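You operate a simulated robot arm through the tools that you are given. There is no shell and no other tool. Be economical: measure what you need, move in short steps, check, and stop when the job is done.

You are at the controls of a simulated two-armed robot. One attempt, no reset.

## Task
Carry the blue tray to the lane's end and press the call button.
Fine: raise the lane stop first; carry with both hands; lot knob at the tray's number for the call.

Only the result counts: the job must be done as asked and must still hold three seconds after the hand-in. Knocking over, shifting, dropping, spilling or breaking anything else fails it.

## Robot
Two 7-joint arms with two-finger parallel grippers on one trunk, on a base that drives. Base frame: it is fixed to the floor where the robot stands at the start and does not move with it; the origin is under the middle of the robot, x ahead of it, y to its left, z up. Units: m, degrees, N and s.
The left shoulder is at the start at [0.071, 0.156, 1.155], the right one opposite. Places, roughly: call button [0.6, 0.2, 0.8]; end of the roller lane [1.4, 0.2, 0.8]; end table [0.8, 0.3, 0.4]; lot knob [1, 0, 0.8]; stop lever [0.9, 0, 0.9]. Payload 3.91 kg a hand.
The TCP of each hand is the grasp point between the finger pads, 0.03 m short of the fingertips. In the tool frame z runs along the fingers and y along their closing line. The gripper opens to 0.11 m. The fingers are 0.02 m wide and 0.01 m thick; the gripper's body (0.048 by 0.112 m) begins 0.055 m behind the TCP.
Orientation is that of the tool frame in the base frame, as a unit quaternion [x, y, z, w]. With the fingers straight down and closing along the base's y, the tool's x points along the base's -x, its y along +y and its z along -z.

## Interface
- The arms move only by the tool play_rows. It takes "left_series", "right_series" or both (then of equal length, played together; a hand with none holds still); each is a list of rows, each a list of 2 entries, a list of its own where there are three numbers: the shift along the tool's x, y, z in m, then the turn, a rotation vector about the tool's x, y, z in degrees. In form: [[[dx, dy, dz], [ax, ay, az]], ...]. A call has 1 to 20 rows; each row is the pose to reach, as a shift and turn from the pose commanded when the call began, along the tool's axes at that moment. "left_grip" and "right_grip" are, for a hand that has rows, the finger opening in m, from 0 to 0.11, set as the call begins (left out, the last holds). Each row takes 0.2 s and may step no farther than 0.05 m and 8.6 degrees from the row before; otherwise, or with a gripper value out of range, the whole call is refused. Where a pose cannot be reached the arm comes as near as it can. A force on the tool above 40 N (or 10 N above the force at the start of the call, whichever is more), or a blocked arm, ends the call early, and 0.2 s more pass. The fingers move at their own pace (about 0.108 m/s each) and stop on an object; they squeeze with about 38 N. The grip force told is the motor's: it shows also when the fingers shut on nothing. Time passes only in rows, and 0.2 s behind the last, so rows that repeat a pose let the fingers close. It gives the time, the measured TCP pose, the force on the tool (base axes), the opening and the grip force at its end, in the units of the frame above (readings bear some noise), with the torque about the TCP (base axes, N m) and any sound that the robot's microphone picked up.
- Cameras (640 x 400 px; columns grow to the right, rows downward): "scene" is now at [0.131, 0.029, 1.3804]; the picture's right is [0.34, -0.94, -0.00], its down [-0.56, -0.21, -0.80] and it looks along [0.75, 0.28, -0.60] (base axes); focal length 294 px, centre (320, 200). "left" rides on the left gripper at [0.072, -0.017, -0.104] in its tool frame; the picture's right is [0.23, 0.97, 0.00], its down [-0.76, 0.18, -0.62] and it looks along [-0.61, 0.14, 0.78] (tool axes); focal length 222 px, centre (320, 200). "right" rides on the right gripper at [0.072, 0.017, -0.104] in its tool frame; the picture's right is [-0.23, 0.97, 0.00], its down [-0.76, -0.18, -0.62] and it looks along [-0.61, -0.14, 0.78] (tool axes); focal length 222 px, centre (320, 200). There is no depth. A picture from a camera that has moved, and an enlarged one, comes with that camera's place and axes in the base frame and with its lens.
- snapshot(camera): a new picture of that camera. No time passes.
- slide_trunk(by): slides the trunk up (or, below 0, down) by that many m; the arms and the scene camera ride with it, the base frame stays. It gives what a move gives, with no picture.
- steer(legs): drives the robot by 1 to 6 legs, each [ahead, left, turn to the left] in m, m and degrees, along the robot's own axes; the way and the turn of a leg run together, so that a leg with both is an arc; at most 1.5 m and 180 degrees a leg. The arms and the cameras ride along, it lands a little off, and it stops where it bumps. It gives what a move gives.
- pan_tilt(pan, tilt): turns the head with the scene camera to pan (to the left, within 86 degrees either way) and tilt (down, from -29 to 69), counted from straight ahead of the robot. It gives what a move gives.
- zoom(camera, box): a new picture of the part [left, top, right, bottom] of that camera's present view, enlarged. No time passes.
- finish_job(): hands the job in; it is judged then, once.

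Go step by step. Nothing tells you exact positions but the pictures and the camera data: compare them with the known pose of the tool, close in by small moves and look again before you grip or let go. The budget is 120 turns and 92 pictures, counting those below and the enlarged ones. Unless the task says otherwise, let go and move clear before handing in, and close with one line.

The tools are called as a command line: name --argument value ..., lists and objects as JSON in quotes. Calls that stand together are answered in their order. play_rows: Moves the arms, as the interface text tells. Its arguments: {"type":"object","properties":{"left_series":{"type":"array"},"left_grip":{"type":"number"},"right_series":{"type":"array"},"right_grip":{"type":"number"}},"required":[]} The other tools are called the same way: slide_trunk (by) slides the trunk up or down; steer (legs) drives the base; pan_tilt (pan, tilt) turns the head that bears the scene camera; snapshot (camera) takes a picture; zoom (camera, box) takes an enlarged picture of a part of a camera's view; finish_job () hands the job in.

At the start:

```text
t: 0.0
left_ee_pos: [0.5866, 0.3546, 1.1643]
left_tcp_rot: [0.0, 1.0, 0.0, 0.0]
left_contact_force: [0.8, -0.1, 0.2]
left_moment: [0.01, 0.01, 0.03]
left_grip_width: 0.1101
left_gripper_force: 0.0
right_ee_pos: [0.6676, -0.1332, 1.1402]
right_tcp_rot: [0.0, 1.0, 0.0, 0.0]
right_contact_force: [-0.2, 0.0, -0.4]
right_moment: [-0.03, 0.04, 0.0]
right_grip_width: 0.1103
right_gripper_force: 0.1
trunk travel left (down, up): [-0.6, 0.34]
robot x, y, heading: [-0.0007, 0.0029, -0.1]
head pan, tilt: [20.2, 36.5]
```

scene: 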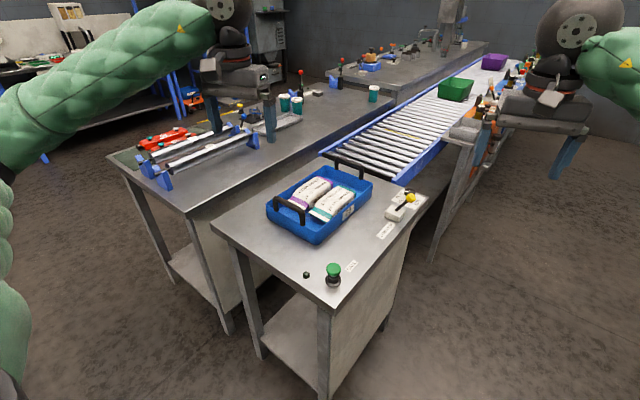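
right: 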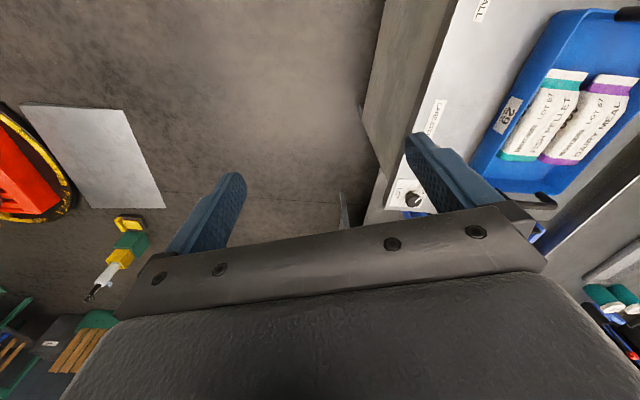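
left: 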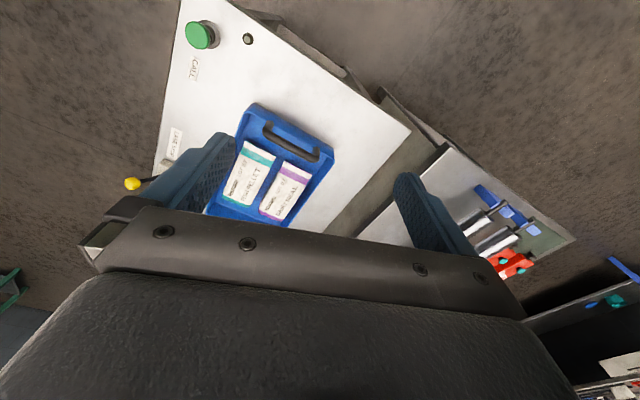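

I see the blue tray with two bags on a small end table, a green call button, a yellow-tipped lever, and a roller lane behind. I'll zoom in for details first.

zoom --camera "scene" --box '[240, 140, 460, 290]'

zoom --camera "scene" --box '[310, 40, 530, 190]'

zoom --camera "right" --box '[360, 0, 640, 250]'

```text
2.67 times, centred on (350, 215) of scene
camera zoom: at [0.131, 0.029, 1.3804], right [0.34, -0.94, 0.0], down [-0.56, -0.21, -0.8], along [0.75, 0.28, -0.6], focal length 785 px, centre (240, 160)
```

zoom: 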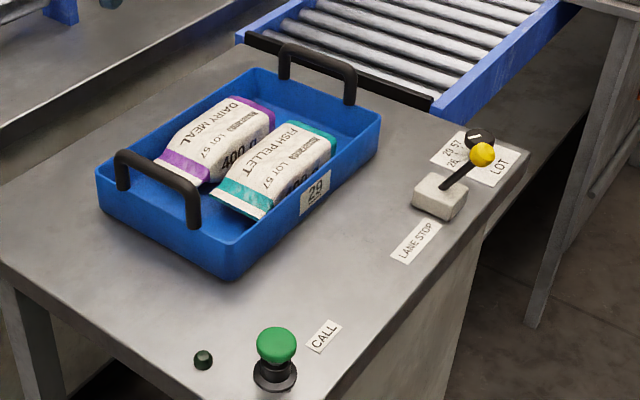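

```text
2.67 times, centred on (420, 115) of scene
camera zoom: at [0.131, 0.029, 1.3804], right [0.34, -0.94, 0.0], down [-0.56, -0.21, -0.8], along [0.75, 0.28, -0.6], focal length 785 px, centre (53, 427)
```

zoom: 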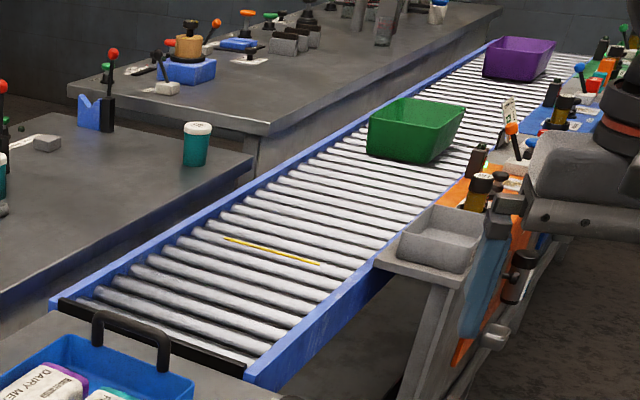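

```text
1.60 times, centred on (500, 125) of right
camera zoom: at [0.5949, -0.1161, 1.2451], right [0.23, 0.97, 0.0], down [0.76, -0.18, 0.62], along [0.61, -0.14, -0.78], focal length 355 px, centre (32, 320)
```

zoom: 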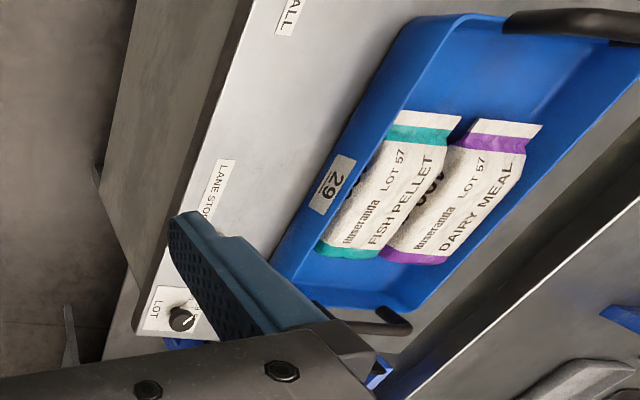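

The tray label seems to read 29 while the bags' lot number is 57 (a decoy). I plan to work from the right side of the table, so I'll look at the floor there first.

pan_tilt --pan -30 --tilt 40

snapshot --camera "scene"

pan_tilt --pan 0 --tilt 30

snapshot --camera "scene"

```text
t: 1.2
left_ee_pos: [0.5865, 0.3543, 1.1624]
left_tcp_rot: [0.0, 1.0, -0.001, 0.0]
left_contact_force: [-0.2, 0.6, -0.3]
left_moment: [0.04, 0.01, 0.01]
left_grip_width: 0.1098
left_gripper_force: 0.0
right_ee_pos: [0.6674, -0.1322, 1.1395]
right_tcp_rot: [0.0, 1.0, 0.001, 0.0]
right_contact_force: [-0.1, 0.6, 0.2]
right_moment: [-0.01, -0.03, -0.01]
right_grip_width: 0.1099
right_gripper_force: 0.1
trunk travel left (down, up): [-0.6, 0.34]
robot x, y, heading: [-0.0014, -0.0014, -0.0]
head pan, tilt: [-30.0, 40.0]
```

```text
85 pictures are left
camera scene: at [0.1228, -0.0435, 1.3752], right [-0.5, -0.87, 0.0], down [-0.56, 0.32, -0.77], along [0.66, -0.38, -0.64], focal length 294 px, centre (320, 200)
```

scene: 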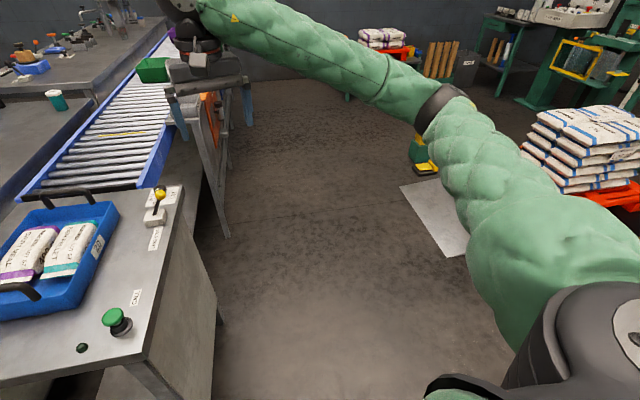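

```text
t: 2.1
left_ee_pos: [0.5854, 0.3543, 1.1631]
left_tcp_rot: [0.0, 1.0, 0.0, 0.001]
left_contact_force: [-0.1, 0.3, 0.6]
left_moment: [0.0, 0.02, -0.02]
left_grip_width: 0.1098
left_gripper_force: 0.0
right_ee_pos: [0.6672, -0.133, 1.1415]
right_tcp_rot: [0.0, 1.0, 0.0, 0.001]
right_contact_force: [0.1, 0.1, -0.6]
right_moment: [-0.01, 0.02, 0.0]
right_grip_width: 0.11
right_gripper_force: 0.0
trunk travel left (down, up): [-0.6, 0.34]
robot x, y, heading: [0.0018, -0.0003, -0.3]
head pan, tilt: [0.0, 30.0]
```

```text
84 pictures are left
camera scene: at [0.1396, -0.0012, 1.3905], right [0.0, -1.0, 0.0], down [-0.5, 0.0, -0.87], along [0.87, 0.0, -0.5], focal length 294 px, centre (320, 200)
```

scene: 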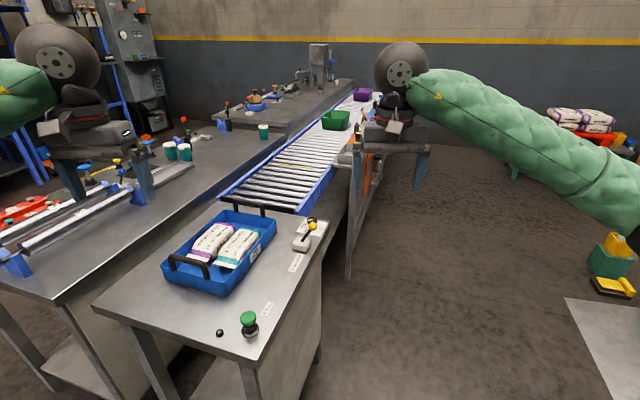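

The floor on the right side is open. I'll drive there, facing the tray across the lane direction.

steer --legs '[[0, -0.5, 0], [0.4, 0, 0], [0, 0, 70], [0, -0.15, 0]]'

pan_tilt --pan 0 --tilt 45

snapshot --camera "scene"

```text
t: 11.2
left_ee_pos: [0.4164, 0.1147, 1.1631]
left_tcp_rot: [-0.57, 0.822, 0.001, -0.001]
left_contact_force: [0.3, 0.5, -0.3]
left_moment: [0.01, -0.04, -0.03]
left_grip_width: 0.1101
left_gripper_force: 0.1
right_ee_pos: [0.902, 0.02, 1.14]
right_tcp_rot: [-0.569, 0.822, 0.001, -0.001]
right_contact_force: [0.7, 0.0, -0.8]
right_moment: [0.0, 0.03, 0.0]
right_grip_width: 0.11
right_gripper_force: 0.0
trunk travel left (down, up): [-0.6, 0.34]
robot x, y, heading: [0.5417, -0.5582, 69.3]
head pan, tilt: [0.0, 30.0]
```

```text
t: 12.0
left_ee_pos: [0.4141, 0.1152, 1.1638]
left_tcp_rot: [-0.569, 0.822, 0.0, 0.0]
left_contact_force: [0.5, -0.7, 1.0]
left_moment: [0.01, 0.0, 0.01]
left_grip_width: 0.1099
left_gripper_force: 0.1
right_ee_pos: [0.8989, 0.0212, 1.1403]
right_tcp_rot: [-0.569, 0.822, 0.0, 0.0]
right_contact_force: [-0.8, -0.9, 0.5]
right_moment: [0.0, 0.0, 0.01]
right_grip_width: 0.1099
right_gripper_force: 0.0
trunk travel left (down, up): [-0.6, 0.34]
robot x, y, heading: [0.5391, -0.5558, 69.5]
head pan, tilt: [0.0, 45.0]
```

```text
83 pictures are left
camera scene: at [0.5843, -0.435, 1.3679], right [0.94, -0.35, 0.0], down [-0.25, -0.66, -0.71], along [0.25, 0.66, -0.71], focal length 294 px, centre (320, 200)
```

scene: 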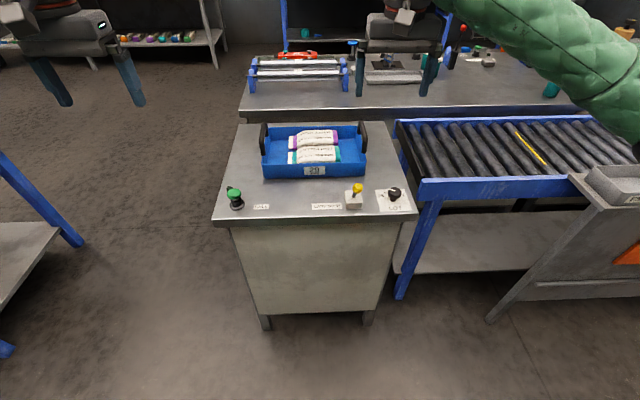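

The table is square-on from here. I'll zoom for the label, the dial and the lane end.

zoom --camera "scene" --box '[300, 155, 420, 230]'

zoom --camera "scene" --box '[240, 100, 400, 200]'

zoom --camera "scene" --box '[380, 90, 640, 250]'

```text
5.33 times, centred on (360, 192) of scene
camera zoom: at [0.5843, -0.435, 1.3679], right [0.94, -0.35, 0.0], down [-0.25, -0.66, -0.71], along [0.25, 0.66, -0.71], focal length 1570 px, centre (107, 240)
```

zoom: 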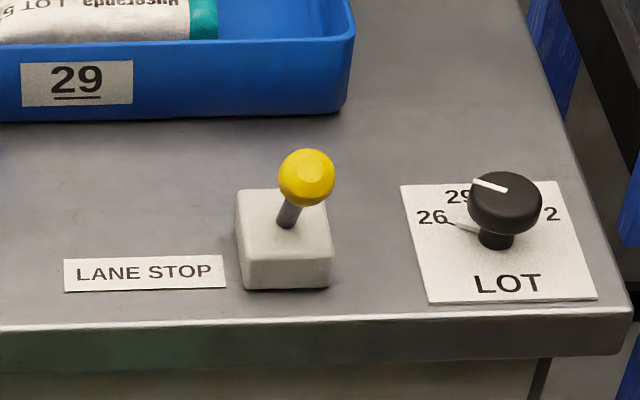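

```text
4.00 times, centred on (320, 150) of scene
camera zoom: at [0.5843, -0.435, 1.3679], right [0.94, -0.35, 0.0], down [-0.25, -0.66, -0.71], along [0.25, 0.66, -0.71], focal length 1178 px, centre (320, 400)
```

zoom: 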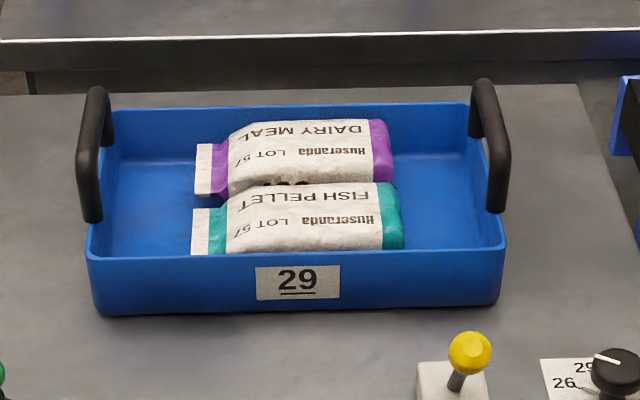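

```text
2.46 times, centred on (510, 170) of scene
camera zoom: at [0.5843, -0.435, 1.3679], right [0.94, -0.35, 0.0], down [-0.25, -0.66, -0.71], along [0.25, 0.66, -0.71], focal length 725 px, centre (-148, 274)
```

zoom: 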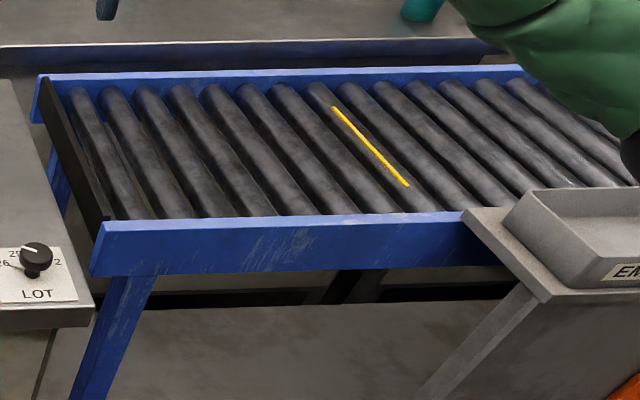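

Tray is clearly 29 (underlined). I'll look at the lever and dial with the right hand camera, which is almost above them.

snapshot --camera "right"

snapshot --camera "left"

```text
79 pictures are left
camera right: at [0.8574, -0.0409, 1.2451], right [-0.83, 0.56, 0.0], down [0.43, 0.65, 0.62], along [0.35, 0.52, -0.78], focal length 222 px, centre (320, 200)
```

right: 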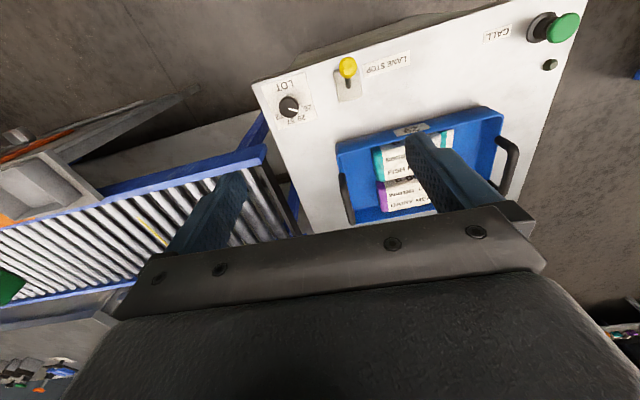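

```text
78 pictures are left
camera left: at [0.4047, 0.0416, 1.266], right [-0.99, 0.13, 0.0], down [0.1, 0.78, 0.62], along [0.08, 0.62, -0.78], focal length 222 px, centre (320, 200)
```

left: 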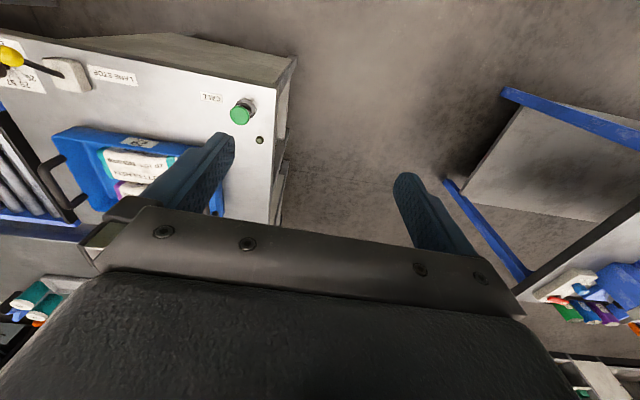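

zoom --camera "right" --box '[260, 40, 420, 140]'

zoom --camera "left" --box '[0, 30, 112, 100]'

```text
4.00 times, centred on (340, 90) of right
camera zoom: at [0.8574, -0.0409, 1.2451], right [-0.83, 0.56, 0.0], down [0.43, 0.65, 0.62], along [0.35, 0.52, -0.78], focal length 888 px, centre (240, 640)
```

zoom: 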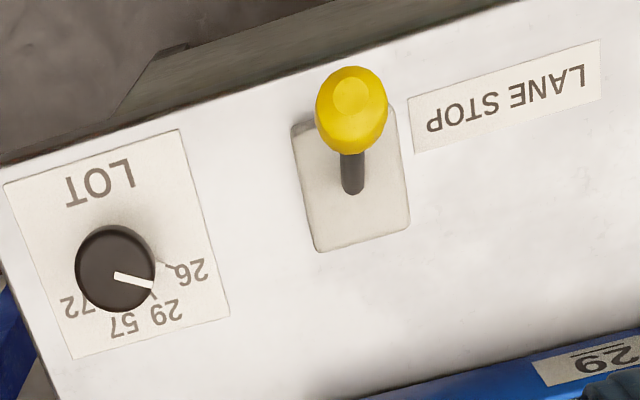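

```text
5.71 times, centred on (56, 65) of left
camera zoom: at [0.4047, 0.0416, 1.266], right [-0.99, 0.13, 0.0], down [0.1, 0.78, 0.62], along [0.08, 0.62, -0.78], focal length 1269 px, centre (1829, 971)
```

zoom: 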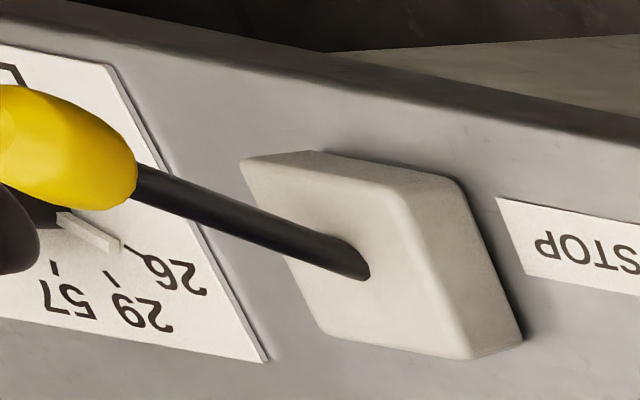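

Lever ball is around (0.852, 0.021, 0.885), leaning toward me, its base further in; the dial reads 26/29/57/72. I'll bring the closed right hand to the near side of the ball, still high, and check.

play_rows --right_series '[[[0.014, 0.009, 0.032], [0, 0, 0]], [[0.027, 0.018, 0.064], [0, 0, 0]], [[0.04, 0.027, 0.096], [0, 0, 0]], [[0.053, 0.036, 0.128], [0, 0, 0]], [[0.066, 0.044, 0.16], [0, 0, 0]]]' --right_grip 0

snapshot --camera "right"

zoom --camera "scene" --box '[300, 155, 460, 255]'

```text
t: 13.2
left_ee_pos: [0.4147, 0.1158, 1.1633]
left_tcp_rot: [-0.57, 0.822, 0.0, 0.0]
left_contact_force: [0.8, 0.0, -0.7]
left_moment: [-0.01, 0.0, 0.0]
left_grip_width: 0.1098
left_gripper_force: 0.0
right_ee_pos: [0.835, -0.026, 0.9793]
right_tcp_rot: [-0.57, 0.822, 0.0, -0.001]
right_contact_force: [-0.9, -1.2, 0.3]
right_moment: [0.0, -0.03, 0.0]
right_grip_width: 0.0
right_gripper_force: 37.4
trunk travel left (down, up): [-0.6, 0.34]
robot x, y, heading: [0.5454, -0.558, 69.3]
head pan, tilt: [0.0, 45.0]
```

```text
75 pictures are left
camera right: at [0.7933, -0.0864, 1.0833], right [-0.83, 0.56, 0.0], down [0.44, 0.65, 0.62], along [0.35, 0.52, -0.78], focal length 222 px, centre (320, 200)
```

right: 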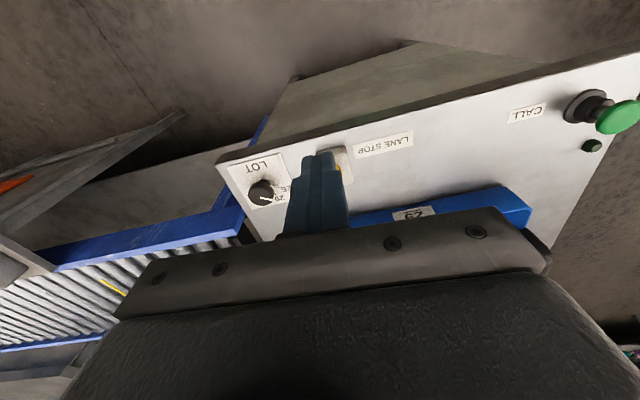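

```text
4.00 times, centred on (380, 205) of scene
camera zoom: at [0.5851, -0.4352, 1.368], right [0.94, -0.35, 0.0], down [-0.25, -0.66, -0.71], along [0.25, 0.66, -0.71], focal length 1178 px, centre (80, 180)
```

zoom: 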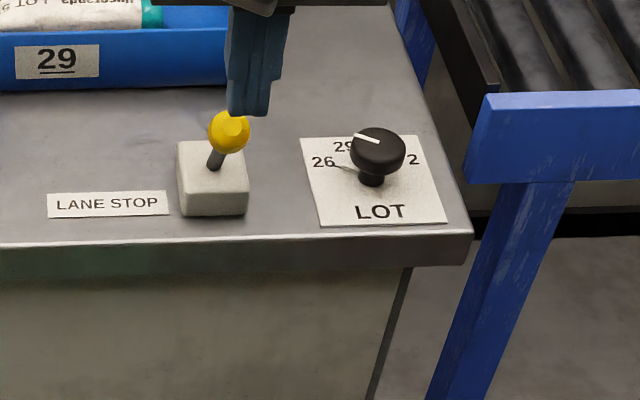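

The tip is aligned sideways with the ball (within ~2 mm) and ~5 cm on the near side. I'll lower to the ball height and push away from me.

play_rows --right_series '[[[0, 0, 0.04], [0, 0, 0]], [[0, 0, 0.077], [0, 0, 0]], [[-0.015, 0, 0.077], [0, 0, 0]], [[-0.03, 0, 0.077], [0, 0, 0]], [[-0.04, 0, 0.077], [0, 0, 0]], [[-0.05, 0, 0.077], [0, 0, 0]], [[-0.06, 0, 0.077], [0, 0, 0]], [[-0.07, 0, 0.077], [0, 0, 0]]]'

zoom --camera "scene" --box '[300, 90, 508, 220]'

```text
t: 15.0
left_ee_pos: [0.414, 0.1161, 1.1643]
left_tcp_rot: [-0.569, 0.822, 0.0, 0.0]
left_contact_force: [-0.6, -0.5, 0.3]
left_moment: [0.06, 0.0, 0.01]
left_grip_width: 0.1099
left_gripper_force: 0.1
right_ee_pos: [0.8609, 0.0405, 0.9048]
right_tcp_rot: [-0.569, 0.822, 0.0, -0.001]
right_contact_force: [-0.2, 0.5, 0.0]
right_moment: [0.0, 0.01, -0.01]
right_grip_width: 0.0003
right_gripper_force: 37.6
trunk travel left (down, up): [-0.6, 0.34]
robot x, y, heading: [0.5391, -0.5579, 69.6]
head pan, tilt: [0.0, 45.0]
```

```text
3.08 times, centred on (404, 155) of scene
camera zoom: at [0.5848, -0.4349, 1.3678], right [0.94, -0.35, 0.0], down [-0.25, -0.66, -0.71], along [0.25, 0.66, -0.71], focal length 906 px, centre (62, 338)
```

zoom: 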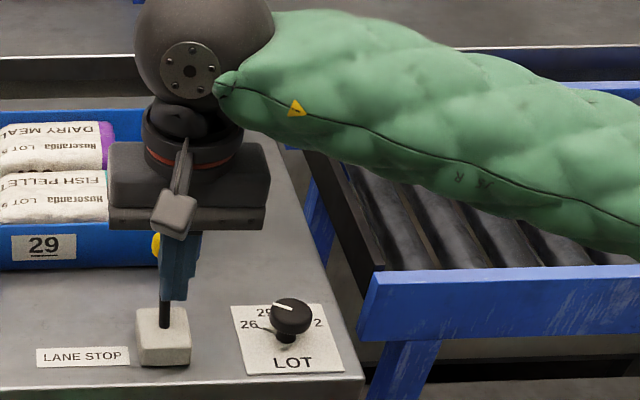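

The lever is moving over, the ball now partly to the left of the fingers. I'll back off and look.

play_rows --right_series '[[[0.03, 0, 0], [0, 0, 0]], [[0.06, 0, -0.01], [0, 0, 0]], [[0.09, -0.03, -0.03], [0, 0, 0]], [[0.1, -0.07, -0.05], [0, 0, 0]], [[0.1, -0.11, -0.08], [0, 0, 0]]]'

zoom --camera "scene" --box '[300, 90, 508, 220]'

```text
t: 16.2
left_ee_pos: [0.4135, 0.1144, 1.1631]
left_tcp_rot: [-0.57, 0.822, -0.001, 0.0]
left_contact_force: [-0.2, 0.1, 1.1]
left_moment: [0.02, -0.03, -0.02]
left_grip_width: 0.1098
left_gripper_force: 0.0
right_ee_pos: [0.9307, -0.0933, 0.9836]
right_tcp_rot: [-0.57, 0.821, 0.001, -0.001]
right_contact_force: [0.3, -1.0, -0.6]
right_moment: [0.0, 0.02, 0.02]
right_grip_width: 0.0
right_gripper_force: 37.7
trunk travel left (down, up): [-0.6, 0.34]
robot x, y, heading: [0.5379, -0.5549, 69.2]
head pan, tilt: [0.0, 45.0]
```

```text
3.08 times, centred on (404, 155) of scene
camera zoom: at [0.585, -0.4365, 1.368], right [0.94, -0.35, 0.0], down [-0.25, -0.66, -0.71], along [0.25, 0.66, -0.71], focal length 906 px, centre (62, 338)
```

zoom: 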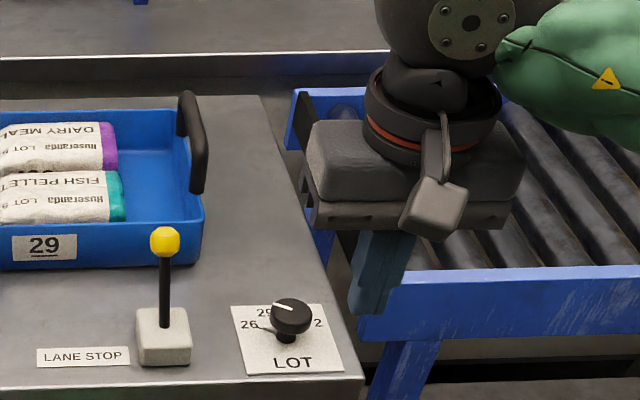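

The lever has flipped to the far side. I'll lift the hand out of the way and look at the stop bar and dial.

play_rows --right_series '[[[0.03, 0, -0.04], [0, 0, 0]], [[0.06, 0, -0.08], [0, 0, 0]], [[0.09, 0.0, -0.12], [0, 0, 0]], [[0.11, -0.03, -0.16], [0, 0, 0]], [[0.11, -0.07, -0.18], [0, 0, 0]]]' --right_grip 0.06

snapshot --camera "scene"

snapshot --camera "right"

```text
refused: row 4 steps farther than a row can; nothing moved
```

```text
71 pictures are left
camera scene: at [0.585, -0.4365, 1.368], right [0.94, -0.35, 0.0], down [-0.25, -0.66, -0.71], along [0.25, 0.66, -0.71], focal length 294 px, centre (320, 200)
```

scene: 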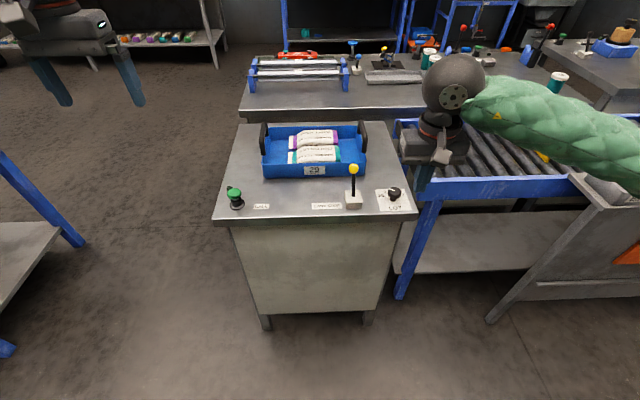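

```text
70 pictures are left
camera right: at [0.8882, -0.1549, 1.0876], right [-0.83, 0.55, 0.0], down [0.43, 0.65, 0.62], along [0.34, 0.52, -0.78], focal length 222 px, centre (320, 200)
```

right: 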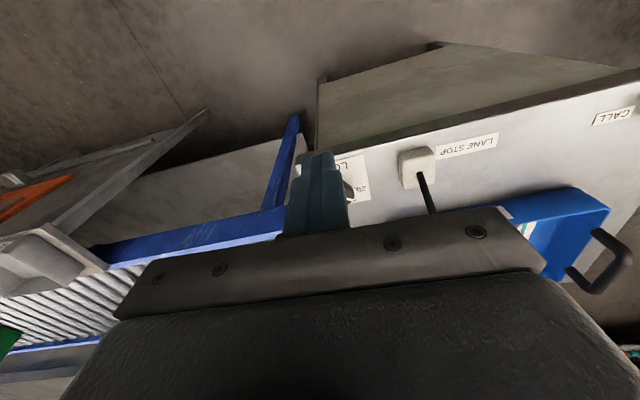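

I'll open the fingers so the dial is visible between them and rise a little with the hand moved left for a view of the stop bar.

play_rows --right_series '[[[0, 0.03, -0.03], [0, 0, 0]], [[0, 0.06, -0.06], [0, 0, 0]], [[0, 0.09, -0.09], [0, 0, 0]], [[-0.01, 0.12, -0.12], [0, 0, 0]], [[-0.02, 0.15, -0.15], [0, 0, 0]]]' --right_grip 0.11

zoom --camera "scene" --box '[320, 80, 640, 280]'

snapshot --camera "right"

```text
t: 17.4
left_ee_pos: [0.4137, 0.1167, 1.1625]
left_tcp_rot: [-0.57, 0.822, 0.0, 0.002]
left_contact_force: [-0.1, -0.7, 0.4]
left_moment: [0.02, -0.05, 0.0]
left_grip_width: 0.1098
left_gripper_force: 0.1
right_ee_pos: [0.7907, -0.0208, 1.1314]
right_tcp_rot: [-0.569, 0.822, -0.002, 0.0]
right_contact_force: [0.2, 0.4, -0.6]
right_moment: [0.01, -0.02, -0.01]
right_grip_width: 0.1099
right_gripper_force: 0.1
trunk travel left (down, up): [-0.6, 0.34]
robot x, y, heading: [0.5394, -0.5577, 69.6]
head pan, tilt: [0.0, 45.0]
```

```text
2.00 times, centred on (480, 180) of scene
camera zoom: at [0.5832, -0.4349, 1.3678], right [0.94, -0.35, 0.0], down [-0.25, -0.66, -0.71], along [0.25, 0.66, -0.71], focal length 589 px, centre (0, 240)
```

zoom: 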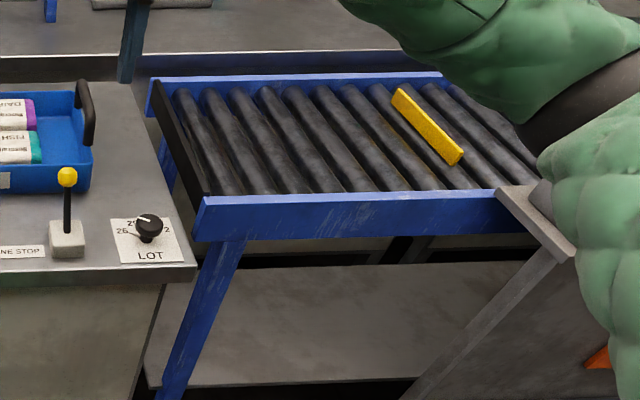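

```text
68 pictures are left
camera right: at [0.7491, -0.0811, 1.2361], right [-0.83, 0.56, 0.0], down [0.43, 0.65, 0.62], along [0.35, 0.52, -0.78], focal length 222 px, centre (320, 200)
```

right: 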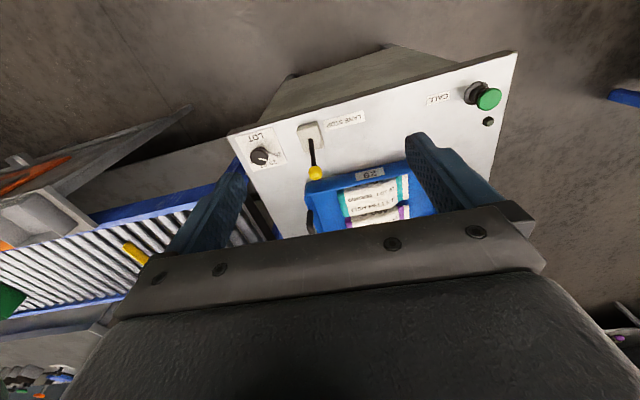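

The yellow bar is the stop and it's now raised. The tray goes between the black end bar and the yellow stop. Now the dial: zoom on it.

zoom --camera "right" --box '[220, 115, 316, 175]'

zoom --camera "scene" --box '[370, 180, 418, 210]'

```text
6.67 times, centred on (268, 145) of right
camera zoom: at [0.7491, -0.0811, 1.2361], right [-0.83, 0.56, 0.0], down [0.43, 0.65, 0.62], along [0.35, 0.52, -0.78], focal length 1481 px, centre (667, 567)
```

zoom: 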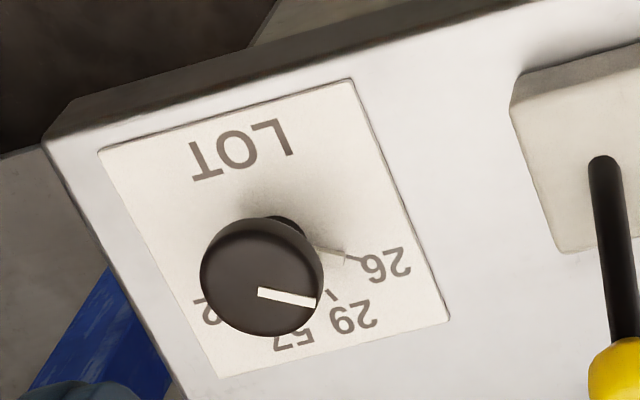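

```text
13.33 times, centred on (394, 195) of scene
camera zoom: at [0.5832, -0.4349, 1.3678], right [0.94, -0.35, 0.0], down [-0.25, -0.66, -0.71], along [0.25, 0.66, -0.71], focal length 3926 px, centre (-667, 267)
```

zoom: 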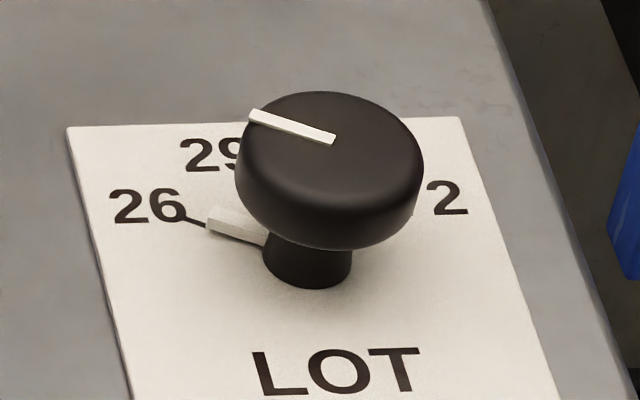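

Dial: axis at ~(0.971, 0.031), top z≈0.83; labels at ~150° (26, current), 110° (29), 70°, 30° — so about 40° clockwise. I'll move above the knob, pre-turned −20°, with the grip at 0.06.

play_rows --right_series '[[[-0.02, -0.03, 0], [0, 0, -4]], [[-0.04, -0.06, 0.02], [0, 0, -8]], [[-0.06, -0.09, 0.05], [0, 0, -12]], [[-0.08, -0.12, 0.08], [0, 0, -16]], [[-0.1, -0.145, 0.11], [0, 0, -20]], [[-0.112, -0.151, 0.15], [0, 0, -20]], [[-0.112, -0.151, 0.19], [0, 0, -20]]]' --right_grip 0.07

zoom --camera "scene" --box '[340, 130, 468, 210]'

zoom --camera "right" --box '[200, 80, 440, 230]'

```text
t: 19.0
left_ee_pos: [0.4153, 0.1161, 1.1632]
left_tcp_rot: [-0.569, 0.822, 0.0, 0.0]
left_contact_force: [0.3, -0.5, 0.4]
left_moment: [0.0, 0.02, -0.01]
left_grip_width: 0.1101
left_gripper_force: 0.1
right_ee_pos: [0.977, 0.0318, 0.9422]
right_tcp_rot: [-0.704, 0.71, 0.0, 0.001]
right_contact_force: [-0.9, -0.2, 0.0]
right_moment: [0.01, 0.03, -0.01]
right_grip_width: 0.0699
right_gripper_force: 0.1
trunk travel left (down, up): [-0.6, 0.34]
robot x, y, heading: [0.5376, -0.5594, 69.0]
head pan, tilt: [0.0, 45.0]
```

```text
5.00 times, centred on (404, 170) of scene
camera zoom: at [0.5854, -0.4353, 1.3679], right [0.94, -0.35, 0.0], down [-0.25, -0.66, -0.71], along [0.25, 0.66, -0.71], focal length 1472 px, centre (-100, 350)
```

zoom: 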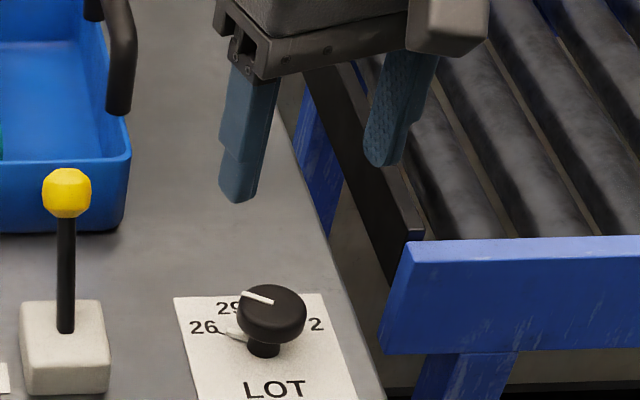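

```text
2.67 times, centred on (320, 155) of right
camera zoom: at [0.959, -0.04, 1.0472], right [-0.97, 0.24, 0.0], down [0.19, 0.76, 0.62], along [0.15, 0.61, -0.78], focal length 592 px, centre (320, 320)
```

zoom: 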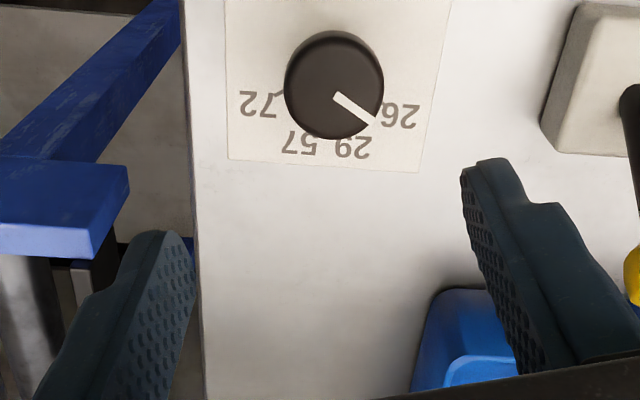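

Fingers straddle the knob location within a few mm. I'll correct slightly and descend around it without closing.

play_rows --right_series '[[[0.004, 0.005, 0.035], [0, 0, 0]], [[0.004, 0.005, 0.07], [0, 0, 0]], [[0.004, 0.005, 0.09], [0, 0, 0]], [[0.004, 0.005, 0.105], [0, 0, 0]]]'

zoom --camera "scene" --box '[340, 130, 468, 210]'

zoom --camera "right" --box '[200, 80, 440, 230]'

```text
t: 20.0
left_ee_pos: [0.415, 0.115, 1.1629]
left_tcp_rot: [-0.569, 0.822, 0.0, 0.0]
left_contact_force: [0.2, 0.1, 0.2]
left_moment: [0.0, 0.0, 0.0]
left_grip_width: 0.1099
left_gripper_force: 0.1
right_ee_pos: [0.972, 0.0267, 0.8376]
right_tcp_rot: [-0.704, 0.71, -0.001, -0.001]
right_contact_force: [-0.6, 0.4, 0.0]
right_moment: [0.0, -0.01, -0.03]
right_grip_width: 0.07
right_gripper_force: 0.1
trunk travel left (down, up): [-0.6, 0.34]
robot x, y, heading: [0.5401, -0.5527, 69.4]
head pan, tilt: [0.0, 45.0]
```

```text
5.00 times, centred on (404, 170) of scene
camera zoom: at [0.585, -0.4353, 1.3679], right [0.94, -0.35, 0.0], down [-0.25, -0.66, -0.71], along [0.25, 0.66, -0.71], focal length 1472 px, centre (-100, 350)
```

zoom: 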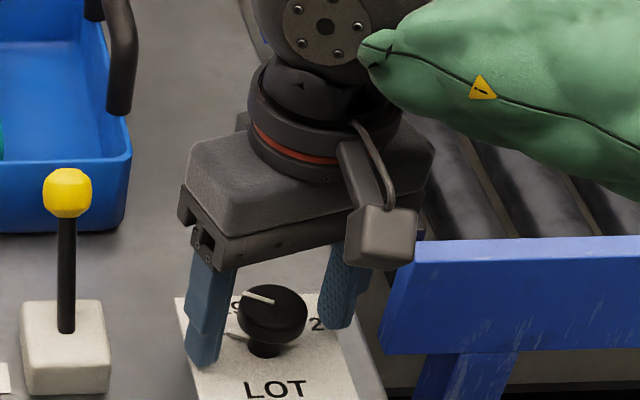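

```text
2.67 times, centred on (320, 155) of right
camera zoom: at [0.9533, -0.0452, 0.9415], right [-0.97, 0.24, 0.0], down [0.19, 0.76, 0.62], along [0.15, 0.6, -0.78], focal length 592 px, centre (320, 320)
```

zoom: 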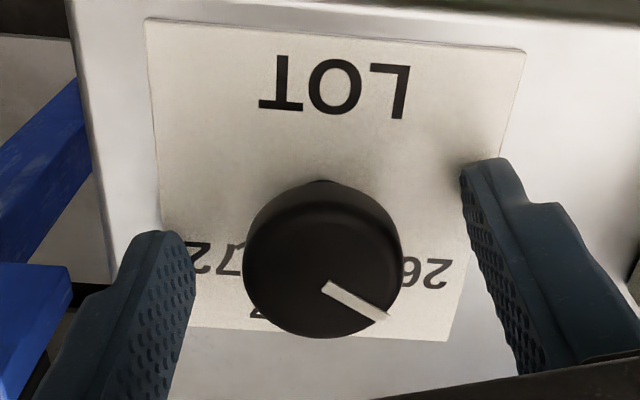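

Good: knob centred. Closing and turning +40° about the tool's downward axis (clockwise from above).

play_rows --right_series '[[[0, 0, 0], [0, 0, 0]], [[0, 0, 0], [0, 0, 0]], [[0, 0, 0], [0, 0, 8]], [[0, 0, 0], [0, 0, 16]], [[0, 0, 0], [0, 0, 24]], [[0, 0, 0], [0, 0, 32]], [[0, 0, 0], [0, 0, 40]], [[0, 0, 0], [0, 0, 40]]]' --right_grip 0.02

zoom --camera "right" --box '[200, 80, 440, 230]'

```text
t: 21.8
left_ee_pos: [0.4141, 0.1158, 1.1633]
left_tcp_rot: [-0.57, 0.822, 0.0, -0.001]
left_contact_force: [-0.1, -0.5, 0.5]
left_moment: [-0.03, -0.01, 0.0]
left_grip_width: 0.11
left_gripper_force: 0.0
right_ee_pos: [0.9704, 0.0263, 0.838]
right_tcp_rot: [-0.417, 0.909, -0.001, -0.001]
right_contact_force: [1.5, 0.4, -15.5]
right_moment: [0.97, -0.72, -0.01]
right_grip_width: 0.0358
right_gripper_force: 45.3
trunk travel left (down, up): [-0.6, 0.34]
robot x, y, heading: [0.5398, -0.5596, 69.5]
head pan, tilt: [0.0, 45.0]
```

```text
2.67 times, centred on (320, 155) of right
camera zoom: at [0.9104, -0.0169, 0.9418], right [-0.59, 0.81, 0.0], down [0.63, 0.46, 0.62], along [0.5, 0.37, -0.78], focal length 592 px, centre (320, 320)
```

zoom: 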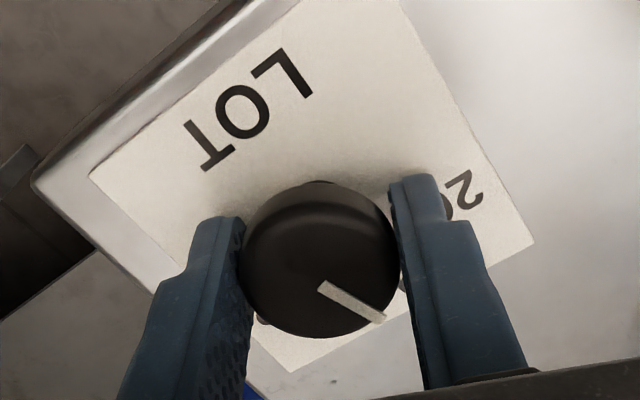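

The knob turned with the hand. Releasing and rising to check the pointer.

play_rows --right_series '[[[0, 0, 0], [0, 0, 0]], [[0, 0, 0], [0, 0, 0]], [[0, 0, -0.04], [0, 0, 0]], [[0, 0, -0.08], [0, 0, 0]], [[0.0, 0, -0.12], [0, 0, 0]], [[0.0, 0, -0.16], [0, 0, 0]]]' --right_grip 0.08

zoom --camera "right" --box '[240, 60, 400, 160]'

zoom --camera "scene" --box '[362, 175, 426, 215]'

```text
t: 23.2
left_ee_pos: [0.4151, 0.1157, 1.1637]
left_tcp_rot: [-0.569, 0.822, 0.001, -0.001]
left_contact_force: [0.4, 0.0, 0.9]
left_moment: [-0.02, -0.02, -0.02]
left_grip_width: 0.1101
left_gripper_force: 0.0
right_ee_pos: [0.9677, 0.0245, 0.9974]
right_tcp_rot: [-0.417, 0.909, -0.002, -0.001]
right_contact_force: [-0.7, 0.3, -0.2]
right_moment: [0.02, 0.01, 0.0]
right_grip_width: 0.0799
right_gripper_force: 0.0
trunk travel left (down, up): [-0.6, 0.34]
robot x, y, heading: [0.5392, -0.5575, 69.4]
head pan, tilt: [0.0, 45.0]
```

```text
4.00 times, centred on (320, 110) of right
camera zoom: at [0.9075, -0.0185, 1.1013], right [-0.59, 0.81, 0.0], down [0.63, 0.46, 0.62], along [0.5, 0.37, -0.78], focal length 888 px, centre (320, 560)
```

zoom: 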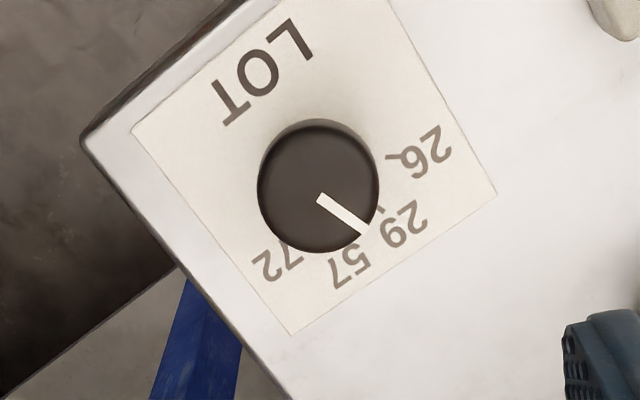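

```text
10.00 times, centred on (394, 195) of scene
camera zoom: at [0.5843, -0.4354, 1.3678], right [0.94, -0.35, 0.0], down [-0.25, -0.66, -0.71], along [0.25, 0.66, -0.71], focal length 2944 px, centre (-420, 250)
```

zoom: 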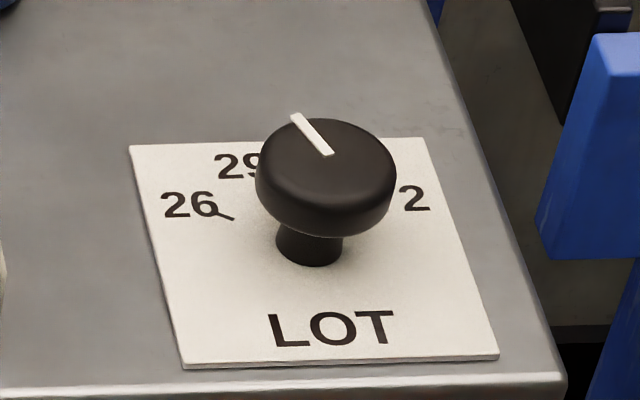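

Pointer looks near 29. I'll zoom further to measure the angle precisely.

zoom --camera "right" --box '[296, 76, 360, 132]'

zoom --camera "scene" --box '[382, 183, 406, 203]'

```text
7.14 times, centred on (328, 104) of right
camera zoom: at [0.9075, -0.0185, 1.1013], right [-0.59, 0.81, 0.0], down [0.63, 0.46, 0.62], along [0.5, 0.37, -0.78], focal length 1587 px, centre (263, 886)
```

zoom: 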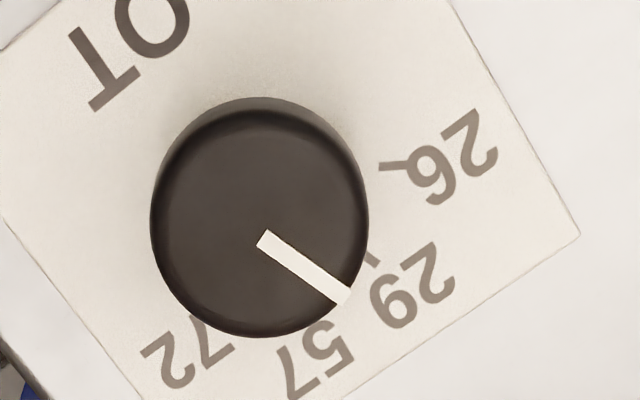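

```text
16.00 times, centred on (394, 193) of scene
camera zoom: at [0.5843, -0.4354, 1.3678], right [0.94, -0.35, 0.0], down [-0.25, -0.66, -0.71], along [0.25, 0.66, -0.71], focal length 4711 px, centre (-864, 312)
```

zoom: 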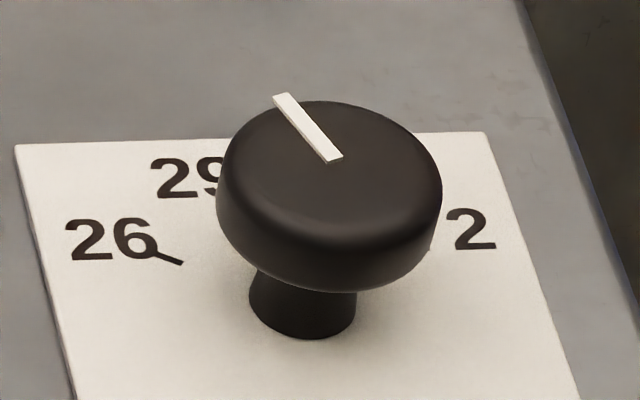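

The pointer measures ~110°, matching 29's tick. Now squaring the right hand again (rising), then driving closer for the tray.

play_rows --right_series '[[[0, 0, -0.03], [0, 0, -7]], [[0, 0, -0.06], [0, 0, -14]], [[0, 0, -0.1], [0, 0, -20]], [[0, 0, -0.13], [0, 0, -20]]]' --right_grip 0.09

steer --legs '[[0.17, 0, 0]]'

snapshot --camera "scene"

```text
t: 24.2
left_ee_pos: [0.4135, 0.1156, 1.1628]
left_tcp_rot: [-0.569, 0.822, 0.0, -0.001]
left_contact_force: [-0.3, 1.0, 0.3]
left_moment: [-0.02, 0.0, 0.02]
left_grip_width: 0.11
left_gripper_force: 0.0
right_ee_pos: [0.9699, 0.0256, 1.1293]
right_tcp_rot: [-0.57, 0.821, 0.0, 0.0]
right_contact_force: [0.4, 1.0, -1.1]
right_moment: [0.0, -0.02, 0.01]
right_grip_width: 0.09
right_gripper_force: 0.0
trunk travel left (down, up): [-0.6, 0.34]
robot x, y, heading: [0.5355, -0.5584, 69.4]
head pan, tilt: [0.0, 45.0]
```

```text
t: 25.6
left_ee_pos: [0.4748, 0.2778, 1.1626]
left_tcp_rot: [-0.569, 0.822, -0.001, 0.0]
left_contact_force: [1.1, -0.5, 0.2]
left_moment: [-0.03, 0.02, -0.01]
left_grip_width: 0.1099
left_gripper_force: 0.2
right_ee_pos: [1.0297, 0.1858, 1.1284]
right_tcp_rot: [-0.57, 0.822, -0.001, 0.0]
right_contact_force: [0.5, 1.5, -0.3]
right_moment: [0.0, 0.01, -0.01]
right_grip_width: 0.0902
right_gripper_force: 0.0
trunk travel left (down, up): [-0.6, 0.34]
robot x, y, heading: [0.5996, -0.3989, 69.3]
head pan, tilt: [0.0, 45.0]
```

```text
56 pictures are left
camera scene: at [0.6454, -0.2744, 1.3677], right [0.94, -0.35, 0.0], down [-0.25, -0.66, -0.71], along [0.25, 0.66, -0.71], focal length 294 px, centre (320, 200)
```

scene: 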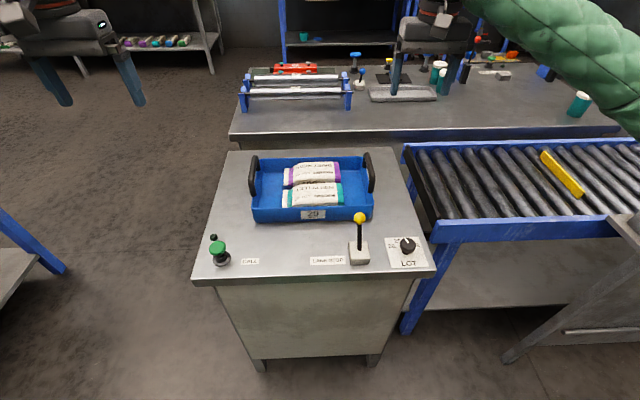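

zoom --camera "scene" --box '[232, 135, 392, 235]'

```text
4.00 times, centred on (312, 185) of scene
camera zoom: at [0.6454, -0.2744, 1.3677], right [0.94, -0.35, 0.0], down [-0.25, -0.66, -0.71], along [0.25, 0.66, -0.71], focal length 1178 px, centre (352, 260)
```

zoom: 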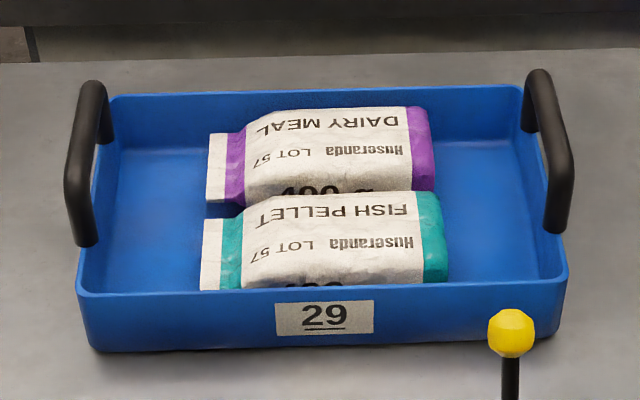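

Handle bars I estimate at L (0.693, 0.343), R (0.975, 0.236), z≈0.885. Bringing both hands above them at z≈1.01.

play_rows --left_series '[[[-0.023, -0.03, 0.0], [0, 0, 0]], [[-0.046, -0.06, 0.02], [0, 0, 0]], [[-0.069, -0.09, 0.045], [0, 0, 0]], [[-0.092, -0.12, 0.07], [0, 0, 0]], [[-0.115, -0.15, 0.1], [0, 0, 0]], [[-0.138, -0.181, 0.125], [0, 0, 0]], [[-0.138, -0.181, 0.15], [0, 0, 0]]]' --right_series '[[[-0.004, 0.01, 0.0], [0, 0, 0]], [[-0.008, 0.02, 0.02], [0, 0, 0]], [[-0.012, 0.03, 0.04], [0, 0, 0]], [[-0.016, 0.04, 0.06], [0, 0, 0]], [[-0.02, 0.05, 0.08], [0, 0, 0]], [[-0.028, 0.069, 0.1], [0, 0, 0]], [[-0.028, 0.069, 0.117], [0, 0, 0]]]' --left_grip 0.06 --right_grip 0.06

zoom --camera "scene" --box '[216, 110, 408, 230]'

snapshot --camera "left"

snapshot --camera "right"

```text
t: 27.2
left_ee_pos: [0.6923, 0.3397, 1.0153]
left_tcp_rot: [-0.569, 0.822, 0.0, 0.0]
left_contact_force: [-0.8, 0.5, -0.2]
left_moment: [0.01, -0.01, -0.01]
left_grip_width: 0.0598
left_gripper_force: 0.1
right_ee_pos: [0.9748, 0.2341, 1.012]
right_tcp_rot: [-0.569, 0.822, -0.001, 0.0]
right_contact_force: [0.1, 0.3, 0.1]
right_moment: [0.0, 0.01, -0.04]
right_grip_width: 0.06
right_gripper_force: 0.0
trunk travel left (down, up): [-0.6, 0.34]
robot x, y, heading: [0.6004, -0.3964, 69.5]
head pan, tilt: [0.0, 45.0]
```

```text
3.33 times, centred on (312, 170) of scene
camera zoom: at [0.6442, -0.2765, 1.3681], right [0.94, -0.35, 0.0], down [-0.25, -0.66, -0.71], along [0.25, 0.66, -0.71], focal length 981 px, centre (347, 300)
```

zoom: 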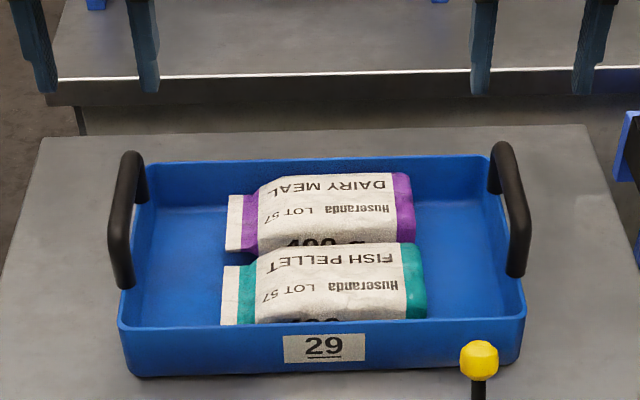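

```text
53 pictures are left
camera left: at [0.6838, 0.266, 1.1166], right [-0.99, 0.13, 0.0], down [0.1, 0.78, 0.62], along [0.08, 0.62, -0.78], focal length 222 px, centre (320, 200)
```

left: 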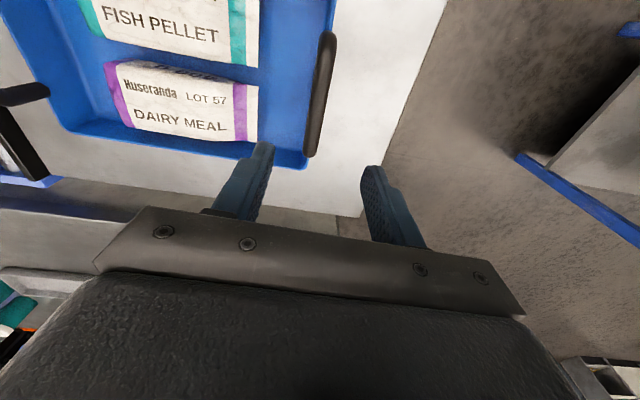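

```text
52 pictures are left
camera right: at [0.9339, 0.1736, 1.1159], right [-0.83, 0.56, 0.0], down [0.43, 0.65, 0.62], along [0.35, 0.52, -0.78], focal length 222 px, centre (320, 200)
```

right: 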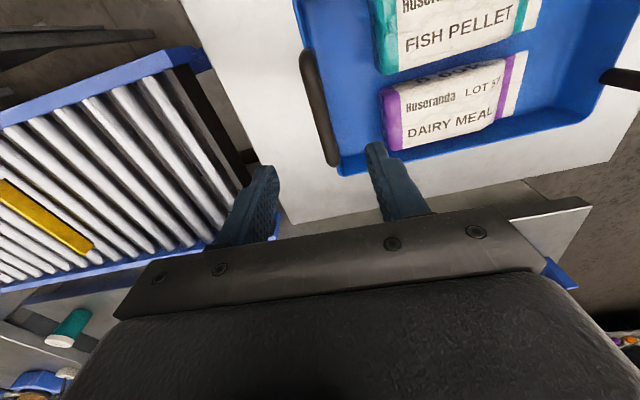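

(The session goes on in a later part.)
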